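You operate a simulated robot arm through the tools that you are given. There is no shell and no other tool. Be economical: measure what you need, move in short steps, check, and stop when the job is done.

Carry out the task below with a simulated robot arm. There is one attempt and no reset: what you move stays moved.

TASK
Take the small beige box from the top of the plan chest and put it on the white blotter with a green lip.
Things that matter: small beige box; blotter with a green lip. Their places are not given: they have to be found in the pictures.

It is judged by the outcome, as a careful person would: the job done as asked, and still so three seconds after it is handed in. It fails if anything else is knocked over, pushed out of place, dropped, spilled or broken.

THE ROBOT
A 6-joint arm with a two-finger parallel gripper, fixed in place. Base frame: the origin is at the foot of the arm, x ahead of it, y to its left, z up; the work surface is at about z = 0. Lengths are in mm, angles in rad, forces in N, time in s.
With the tool pointing down near the work surface it reaches from about 180 to 460 mm from the base axis. Its first joint turns from -1.222 to 1.222 rad. Payload 1.9 kg.
Tool frame: the origin (TCP) lies between the finger pads and is the grasp point; the fingertips stand 23 mm ahead of it; z points along the fingers, y is the line along which they close. The gripper opens to 94 mm. The fingers are 38 mm wide and 10 mm thick; the gripper's body (54 by 96 mm) begins 39 mm behind the TCP.
Orientation is told as [roll, pitch, yaw] about the base's x, y, z axes, in that order, counted from this pose: with the fingers straight down and closing along the base's y, the tool's x points along the base's -x, its y along +y and its z along -z.

THE INTERFACE
- The arm moves only by the tool step_arm. Its argument "plan" is a list of rows, each a list of 3 entries, a list of its own where there are three numbers: the turn, a rotation vector about the tool's x, y, z in rad, then the shift along the tool's x, y, z in mm, then the closure, from 0 (fully open) to 1 (shut). In form: [[[ax, ay, az], [tx, ty, tz], jaw], ...]. A call has 1 to 12 rows; each row is the pose to reach, as a shift and turn from the pose commanded when the call began, along the tool's axes at that moment. A row lasts 0.2 s, in which the tool goes at most 50 mm and 0.15 rad; a call with a longer step from one row to the next is refused whole, and so is a gripper value outside its range. A pose out of reach is approached as far as the arm can. The call stops where the force on the tool passes 40 N (or 10 N more than at its start, if that is more) or the arm is blocked; 0.2 s more then pass. The fingers move at their own pace (about 108 mm/s each) and stop on an object; they squeeze with about 22 N. The grip force told is the motor's: it shows also when the fingers shut on nothing. Time passes only in rows, and 0.2 s behind the last, so rows that repeat a pose let the fingers close. It gives the time, the measured TCP pose, the force on the tool (base axes), the opening and the grip force at its end, in the units of the frame above (readings bear some noise), and new pictures: "views" is both (left out), scene, wrist or none.
- Cameras (640 x 400 px; columns grow to the right, rows downward): "scene" is fixed at [37.9, 298.2, 430.6]; the picture's right is [-0.91, -0.42, 0.00], its down [-0.21, 0.46, -0.86] and it looks along [0.36, -0.78, -0.51] (base axes); focal length 228 px, centre (320, 200). "wrist" rides on the gripper at [-39, 0, -44] in the tool frame; the picture's right is [0.00, -1.00, 0.00], its down [0.97, 0.00, -0.24] and it looks along [0.24, 0.00, 0.97] (tool axes); focal length 218 px, centre (320, 200).
- pixel_to_xyz(camera, pixels): for up to 12 pixels [column, row] of the newest picture of that camera ("zoom" is the newest enlarged one), the place [x, y, z] in the base frame of the surface seen there, good to about 2 mm. No time passes.
- inspect(camera, box): a new picture of the part [left, top, right, bottom] of that camera's present view, enlarged. No time passes.
- close_job(): hands the job in; it is judged then, once.

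Work in short steps. Measure before you move; look again where a grasp or a placing could have gone wrong, and mend it. You have 60 turns and 100 pictures in all, the two below and enlarged ones among them. Open the gripper and draw the arm clear of the work before you hand the job in, unless the task says otherwise; then end with one line.

The tools are called after "Request:" as a command line: name --argument value ..., lists and objects as JSON in quotes. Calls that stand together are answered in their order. step_arm: Moves the arm, as the interface text tells. Its arguments: {"type":"object","properties":{"plan":{"type":"array","items":{"type":"array"}},"views":{"type":"string","enum":["both","scene","wrist","none"]}},"required":["plan"]} The other tools are called the same way: pixel_to_xyz (camera, pixels) gives the place of the surface under pixels of a picture; inspect (camera, box) takes an enlarged picture of a part of a camera's view; close_job () hands the job in.

At the start:

```text
time_s: 0.0
tcp_pos: [267.0, -80.8, 344.4]
orientation: [0.0, -0.002, 0.0]
wrist_force: [0.3, -0.3, -0.6]
grip_width: 93.8
gripper_force: 0.0
```

scene: 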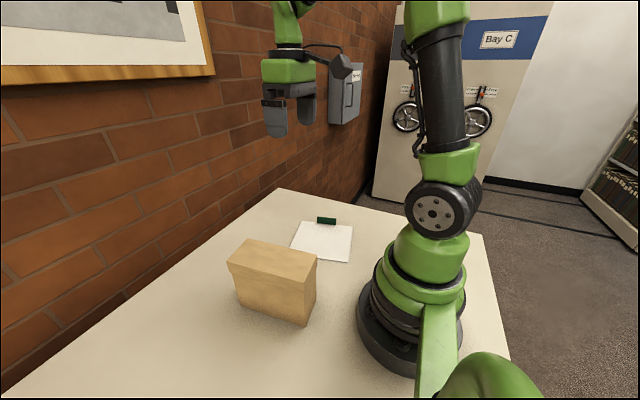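
wrist: 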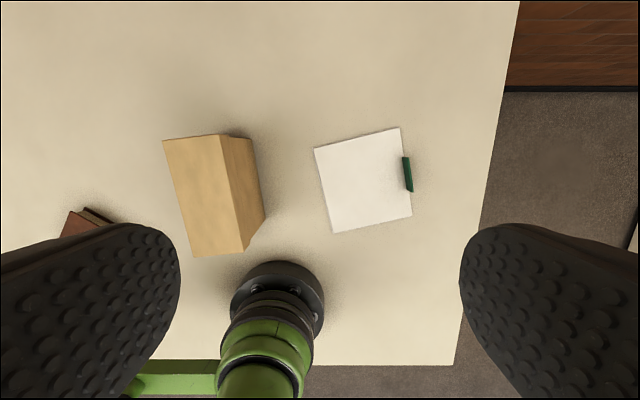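

I look closer at the tan box at scene (273,280), the blotter at (322,240), and the brown thing in the wrist picture at (85,222).

Request:
inspect --camera "scene" --box '[200, 180, 400, 340]'

Request:
inspect --camera "wrist" --box '[40, 110, 440, 280]'

Request:
pixel_to_xyz --camera "wrist" --pixels '[[166, 142], [219, 137], [240, 248], [197, 254], [250, 141], [263, 215], [85, 215], [205, 195], [316, 149], [399, 129], [411, 215], [333, 232]]'

Request:
pixel_to_xyz --camera "scene" --pixels '[[228, 262], [245, 241], [317, 260], [304, 284], [304, 325], [240, 305], [322, 240], [327, 221], [270, 260], [314, 295]]'

```text
2.50 times, centred on (300, 260) of scene
```

zoom: 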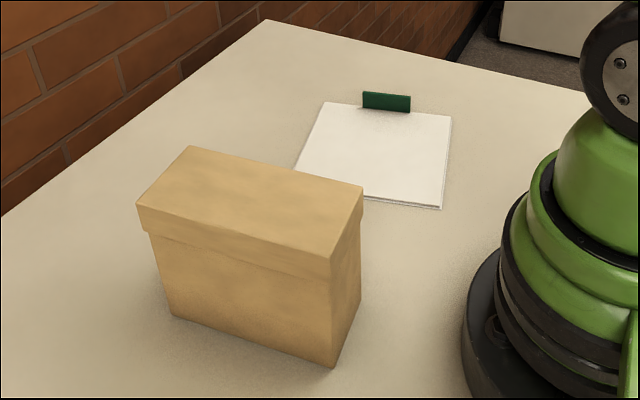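

```text
1.60 times, centred on (240, 195) of wrist
```

zoom: 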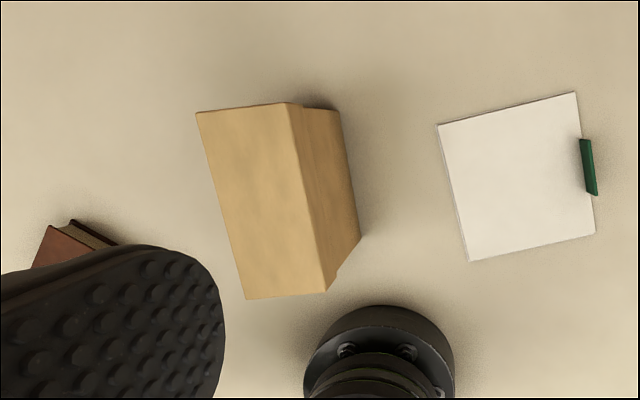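

```text
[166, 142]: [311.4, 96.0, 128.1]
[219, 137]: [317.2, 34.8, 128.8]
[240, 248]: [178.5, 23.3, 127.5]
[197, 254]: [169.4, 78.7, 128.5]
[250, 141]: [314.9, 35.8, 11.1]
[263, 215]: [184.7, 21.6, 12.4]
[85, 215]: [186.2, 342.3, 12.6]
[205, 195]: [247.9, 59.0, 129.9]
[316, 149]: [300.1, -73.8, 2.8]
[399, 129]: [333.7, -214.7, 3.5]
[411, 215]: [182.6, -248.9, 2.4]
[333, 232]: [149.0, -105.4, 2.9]
```

```text
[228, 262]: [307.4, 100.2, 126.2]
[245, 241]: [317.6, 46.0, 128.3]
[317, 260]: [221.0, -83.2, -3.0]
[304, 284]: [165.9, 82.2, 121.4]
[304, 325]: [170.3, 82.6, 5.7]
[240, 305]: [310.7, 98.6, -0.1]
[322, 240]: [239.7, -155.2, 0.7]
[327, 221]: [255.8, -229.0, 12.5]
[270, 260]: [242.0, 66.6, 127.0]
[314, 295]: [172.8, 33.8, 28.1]
```

The box is about 143 × 60 × 129 mm, centred near (244,58) and turned about 0.125 rad, with a lid rim around its top. The blotter's centre is near (241,-161), turned about 0.2 rad. I move above the box and align with it.

Request:
step_arm --plan '[[[0, 0, -0.02], [4, 23, 15], 0], [[0, 0, -0.04], [8, 46, 30], 0], [[0, 0, -0.06], [12, 70, 45], 0], [[0, 0, -0.08], [15, 93, 60], 0], [[0, 0, -0.1], [19, 116, 80], 0], [[0, 0, -0.125], [23, 139, 100], 0], [[0, 0, -0.125], [23, 139, 114], 0], [[0, 0, -0.125], [23, 139, 114], 0]]'

Request:
inspect --camera "scene" --box '[210, 220, 340, 340]'

```text
time_s: 1.8
tcp_pos: [244.6, 59.6, 228.8]
orientation: [0.001, -0.003, 0.126]
wrist_force: [0.5, -0.3, -1.2]
grip_width: 94.2
gripper_force: 0.0
```

scene: 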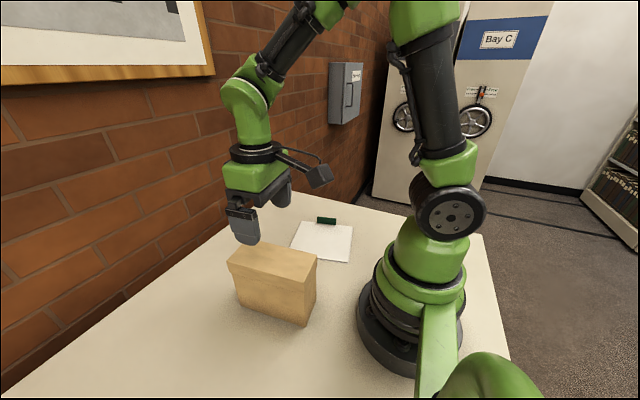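
wrist: 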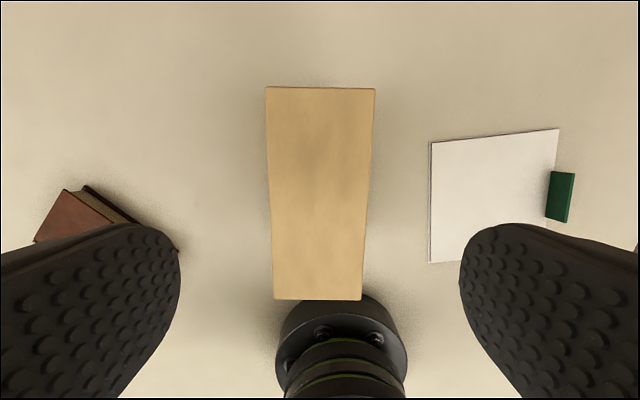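

```text
3.33 times, centred on (275, 280) of scene
```

zoom: 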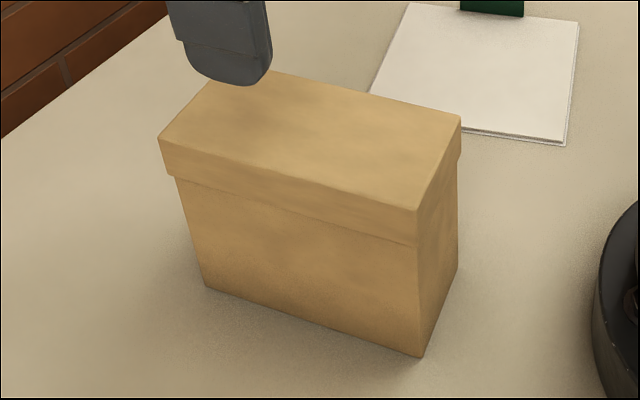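

Now aligned. I measure the lid rim and recheck the box and blotter corners.

Request:
pixel_to_xyz --camera "zoom" --pixels '[[290, 165], [289, 185], [285, 202], [284, 210], [283, 240], [281, 300], [415, 225], [416, 240], [416, 252], [418, 300]]'

Request:
pixel_to_xyz --camera "wrist" --pixels '[[267, 90], [373, 91], [360, 297], [276, 297], [320, 190], [431, 143], [557, 130], [430, 260], [270, 190], [367, 190]]'

```text
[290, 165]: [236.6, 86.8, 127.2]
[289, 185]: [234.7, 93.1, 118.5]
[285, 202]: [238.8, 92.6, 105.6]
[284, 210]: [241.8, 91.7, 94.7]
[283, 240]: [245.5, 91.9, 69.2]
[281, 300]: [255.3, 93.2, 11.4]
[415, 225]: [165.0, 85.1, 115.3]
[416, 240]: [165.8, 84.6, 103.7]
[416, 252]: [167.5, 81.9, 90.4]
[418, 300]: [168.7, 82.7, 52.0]
```

```text
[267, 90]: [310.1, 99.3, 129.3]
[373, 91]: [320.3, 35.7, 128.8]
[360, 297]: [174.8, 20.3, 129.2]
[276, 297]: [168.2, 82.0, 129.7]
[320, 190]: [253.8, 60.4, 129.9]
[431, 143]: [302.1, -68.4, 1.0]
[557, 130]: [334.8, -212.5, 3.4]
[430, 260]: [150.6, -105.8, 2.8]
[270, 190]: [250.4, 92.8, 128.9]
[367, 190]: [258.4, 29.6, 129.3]
```

The lid is about 63.5 mm wide with its rim bottom at z≈97, and it overhangs by about 2 mm. I descend to TCP z≈95, so the tips reach well below the rim, then close.

Request:
step_arm --plan '[[[0, 0, 0], [1, 0, 30], 0], [[0, 0, 0], [1, 0, 60], 0], [[0, 0, 0], [1, 0, 90], 0], [[0, 0, 0], [1, 0, 115], 0], [[0, 0, 0], [1, 0, 134], 0], [[0, 0, 0], [1, 0, 134], 0]]'

```text
time_s: 3.2
tcp_pos: [241.7, 58.7, 96.0]
orientation: [0.001, -0.002, 0.127]
wrist_force: [-0.1, -0.4, 0.4]
grip_width: 93.8
gripper_force: 0.1
```

scene: 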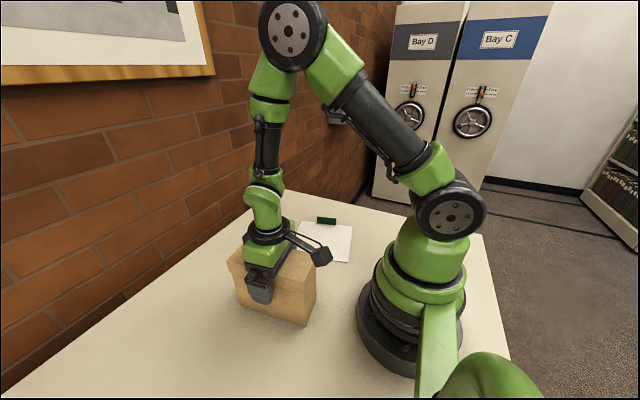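
wrist: 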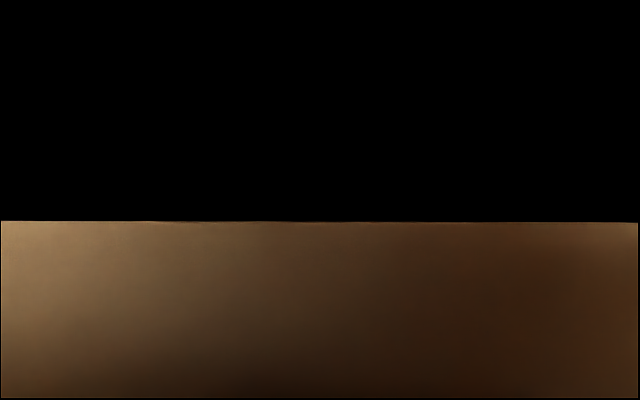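

The fingers straddle the box with no contact force. I close and lift just 12 mm to see whether the whole box comes up or only its lid.

Request:
step_arm --plan '[[[0, 0, 0], [0, 0, 0], 0.3], [[0, 0, 0], [0, 0, 0], 0.6], [[0, 0, 0], [0, 0, 0], 0.6], [[0, 0, 0], [0, 0, 0], 0.6], [[0, 0, 0], [0, 0, -4], 0.6], [[0, 0, 0], [0, 0, -8], 0.6], [[0, 0, 0], [0, 0, -12], 0.6], [[0, 0, 0], [0, 0, -12], 0.6]]' --views "none"

Request:
inspect --camera "scene" --box '[210, 220, 340, 340]'

```text
time_s: 5.0
tcp_pos: [244.1, 57.1, 107.7]
orientation: [0.0, -0.002, 0.126]
wrist_force: [0.4, 0.5, -2.6]
grip_width: 68.1
gripper_force: 21.9
```

```text
3.33 times, centred on (275, 280) of scene
```

zoom: 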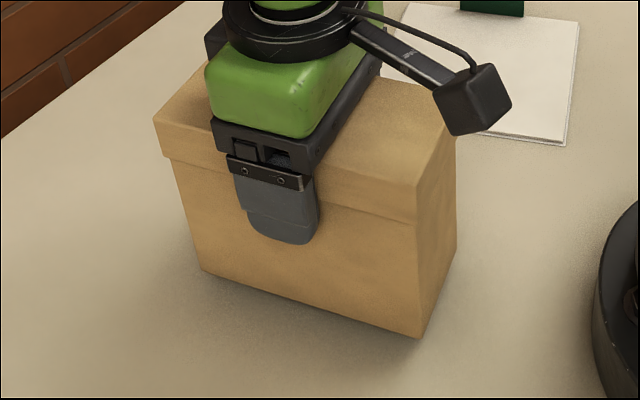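

The top and bottom corners both rose (bottom corner zoom row 356→338), so the whole box is held, and the load is only about 2 N. I lift 30 mm more and check again.

Request:
step_arm --plan '[[[0, 0, 0], [0, 0, -8], 0.6], [[0, 0, 0], [0, 0, -16], 0.6], [[0, 0, 0], [0, 0, -24], 0.6], [[0, 0, 0], [0, 0, -30], 0.6], [[0, 0, 0], [0, 0, -30], 0.6]]' --views "none"

Request:
inspect --camera "scene" --box '[210, 220, 340, 340]'

Request:
pixel_to_xyz --camera "zoom" --pixels '[[190, 200], [380, 260], [412, 160], [414, 205], [415, 275], [230, 250]]'

```text
time_s: 6.2
tcp_pos: [243.5, 58.2, 139.5]
orientation: [-0.002, -0.002, 0.125]
wrist_force: [-0.2, 0.4, -3.2]
grip_width: 68.0
gripper_force: 22.4
```

```text
3.33 times, centred on (275, 280) of scene
```

zoom: 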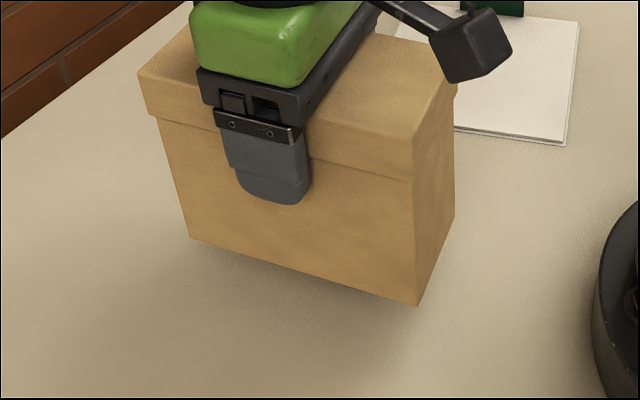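

```text
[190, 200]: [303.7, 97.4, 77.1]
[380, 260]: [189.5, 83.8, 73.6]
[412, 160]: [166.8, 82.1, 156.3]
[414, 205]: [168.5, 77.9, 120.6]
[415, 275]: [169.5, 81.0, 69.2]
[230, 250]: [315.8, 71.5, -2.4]
```

The whole box is up about 42 mm and level. I carry it over to the blotter's centre (242,-160), turning 0.1 rad more to square it with the blotter.

Request:
step_arm --plan '[[[0, 0, -0.005], [1.3, -10, 0], 0.6], [[0, 0, -0.015], [4, -30, 0], 0.6], [[0, 0, -0.026], [7.4, -56, 0], 0.6], [[0, 0, -0.038], [10.9, -82, 0], 0.6], [[0, 0, -0.05], [14.3, -108, 0], 0.6], [[0, 0, -0.062], [17.8, -134, 0], 0.6], [[0, 0, -0.074], [21.2, -160, 0], 0.6], [[0, 0, -0.086], [24.7, -186, 0], 0.6], [[0, 0, -0.095], [27.4, -206, 0], 0.6], [[0, 0, -0.1], [28.7, -216, 0], 0.6], [[0, 0, -0.1], [28.7, -216, 0], 0.6]]'

Request:
inspect --camera "scene" --box '[260, 170, 400, 270]'

```text
time_s: 8.6
tcp_pos: [241.8, -159.6, 138.8]
orientation: [0.001, -0.002, 0.227]
wrist_force: [0.2, -0.3, -3.1]
grip_width: 67.9
gripper_force: 22.1
```

scene: 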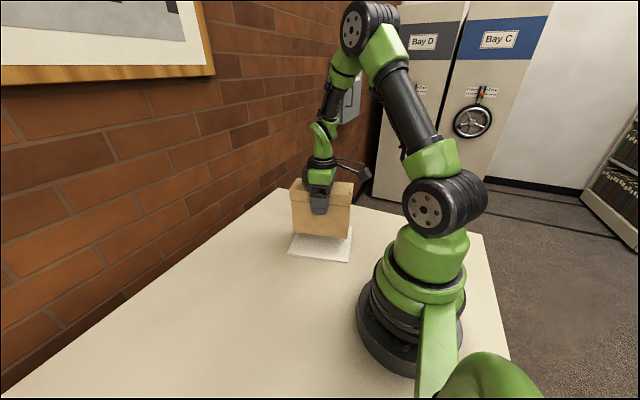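
wrist: 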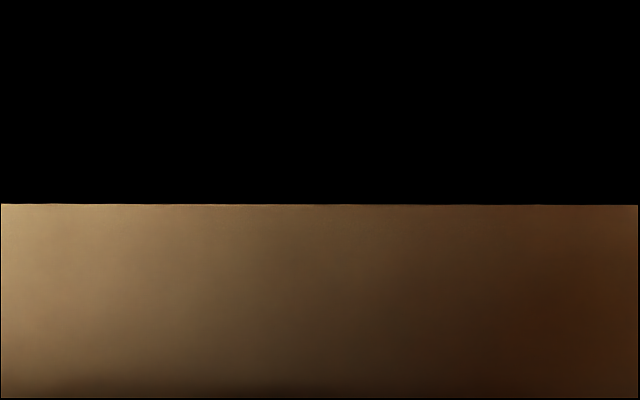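

```text
4.00 times, centred on (330, 220) of scene
```

zoom: 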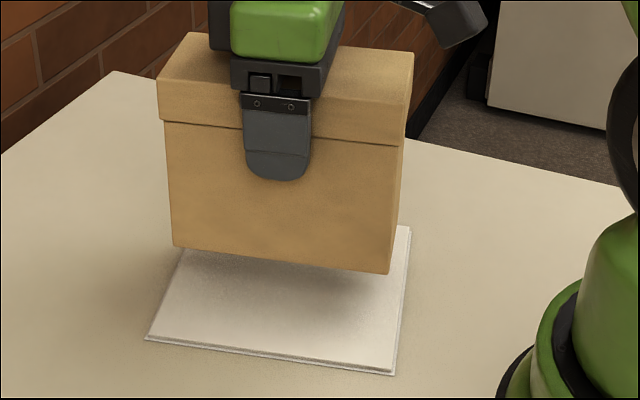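

The box hangs over the blotter, aligned, with its bottom at z≈42. I lower it 33 mm and recheck its placing.

Request:
step_arm --plan '[[[0, 0, 0], [0, 0, 8], 0.6], [[0, 0, 0], [0, 0, 17], 0.6], [[0, 0, 0], [0, 0, 25], 0.6], [[0, 0, 0], [0, 0, 31], 0.6], [[0, 0, 0], [0, 0, 33], 0.6], [[0, 0, 0], [0, 0, 33], 0.6]]' --views "none"

Request:
inspect --camera "scene" --box '[260, 170, 400, 270]'

Request:
pixel_to_xyz --camera "zoom" --pixels '[[175, 270], [385, 300], [150, 337], [393, 371], [410, 230], [280, 270]]'

```text
time_s: 10.0
tcp_pos: [243.8, -159.8, 105.3]
orientation: [-0.001, -0.001, 0.226]
wrist_force: [-0.1, -0.3, -2.8]
grip_width: 68.0
gripper_force: 21.9
```

```text
4.00 times, centred on (330, 220) of scene
```

zoom: 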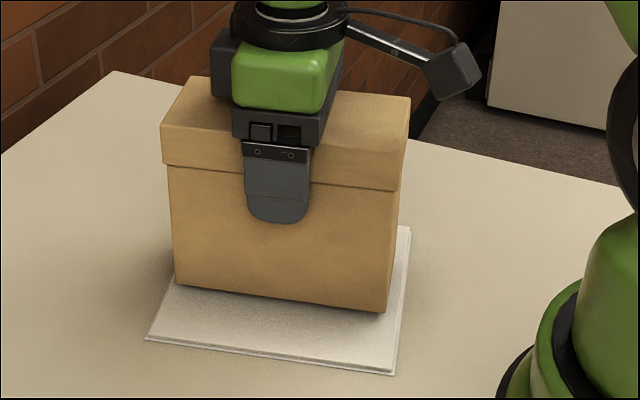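

```text
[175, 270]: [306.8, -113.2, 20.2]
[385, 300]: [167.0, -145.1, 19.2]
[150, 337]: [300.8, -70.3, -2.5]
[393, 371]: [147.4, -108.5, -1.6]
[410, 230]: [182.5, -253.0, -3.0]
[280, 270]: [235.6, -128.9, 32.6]
```

The box sits well over the blotter: front edge midpoint (237,-129), angle 0.225. I lower the last few millimetres until it touches.

Request:
step_arm --plan '[[[0, 0, 0], [0, 0, 2], 0.6], [[0, 0, 0], [0, 0, 4], 0.6], [[0, 0, 0], [0, 0, 5], 0.6], [[0, 0, 0], [0, 0, 5], 0.6]]' --views "none"

```text
time_s: 11.0
tcp_pos: [243.4, -159.7, 98.9]
orientation: [0.001, -0.001, 0.225]
wrist_force: [0.2, -0.3, -3.9]
grip_width: 67.8
gripper_force: 22.1
```

No contact yet, so I go on in 0.5 mm steps.

Request:
step_arm --plan '[[[0, 0, 0], [0, 0, 0.5], 0.6], [[0, 0, 0], [0, 0, 1], 0.6], [[0, 0, 0], [0, 0, 1], 0.6]]' --views "none"

Request:
inspect --camera "scene" --box '[260, 190, 380, 270]'

```text
time_s: 11.8
tcp_pos: [242.9, -159.6, 99.0]
orientation: [0.0, -0.003, 0.225]
wrist_force: [0.4, 0.0, 6.6]
grip_width: 67.9
gripper_force: 21.8
```

```text
5.00 times, centred on (320, 230) of scene
```

zoom: 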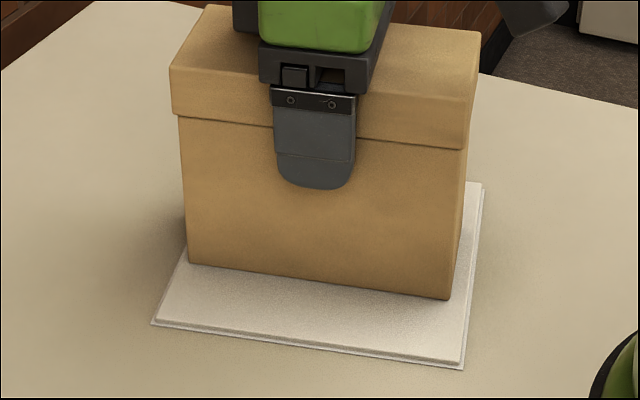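

The force has turned upward (+6.6 N), so the box rests on the blotter. I open, wait, and then rise straight up.

Request:
step_arm --plan '[[[0, 0, 0], [0, 0, 0], 0.2], [[0, 0, 0], [0, 0, 0], 0], [[0, 0, 0], [0, 0, 0], 0], [[0, 0, 0], [0, 0, -15], 0], [[0, 0, 0], [0, 0, -40], 0], [[0, 0, 0], [0, 0, -75], 0], [[0, 0, 0], [0, 0, -115], 0], [[0, 0, 0], [0, 0, -150], 0], [[0, 0, 0], [0, 0, -180], 0], [[0, 0, 0], [0, 0, -180], 0]]'

Request:
inspect --camera "scene" --box '[260, 170, 400, 270]'

```text
time_s: 14.0
tcp_pos: [243.1, -158.6, 280.1]
orientation: [0.0, -0.003, 0.225]
wrist_force: [0.3, 0.1, -0.5]
grip_width: 93.8
gripper_force: 0.1
```

scene: 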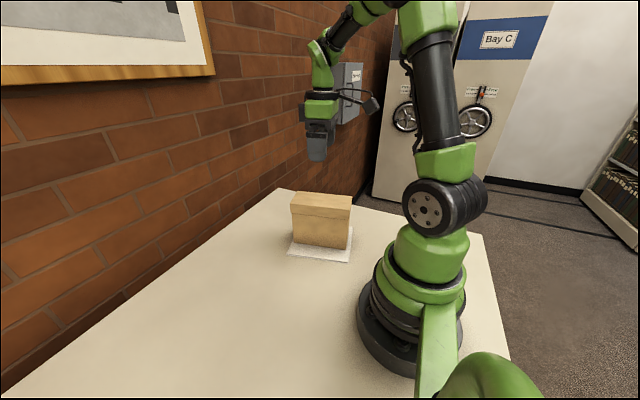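
wrist: 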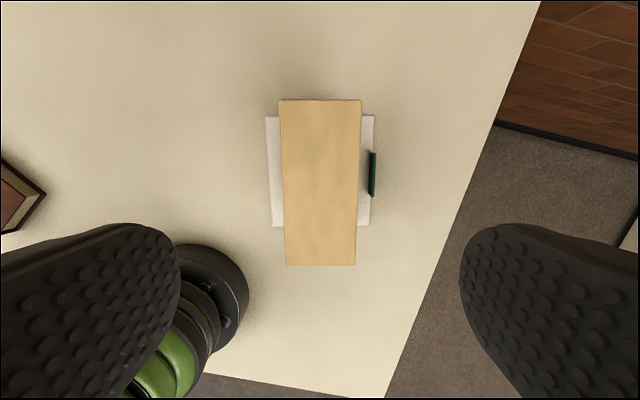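

```text
4.00 times, centred on (330, 220) of scene
```

zoom: 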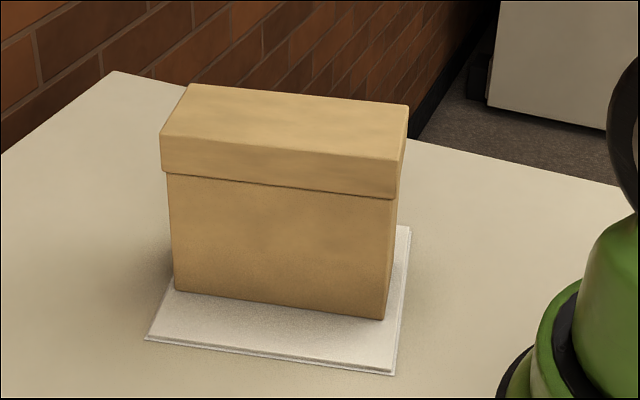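

The box stands upright and centred on the blotter, square to it. The gripper is open and clear, so I hand in.

Request:
close_job

```text
The job is handed in.
```

The small beige box now stands upright on the white blotter with the green lip; nothing else was touched, and the arm is open and clear.
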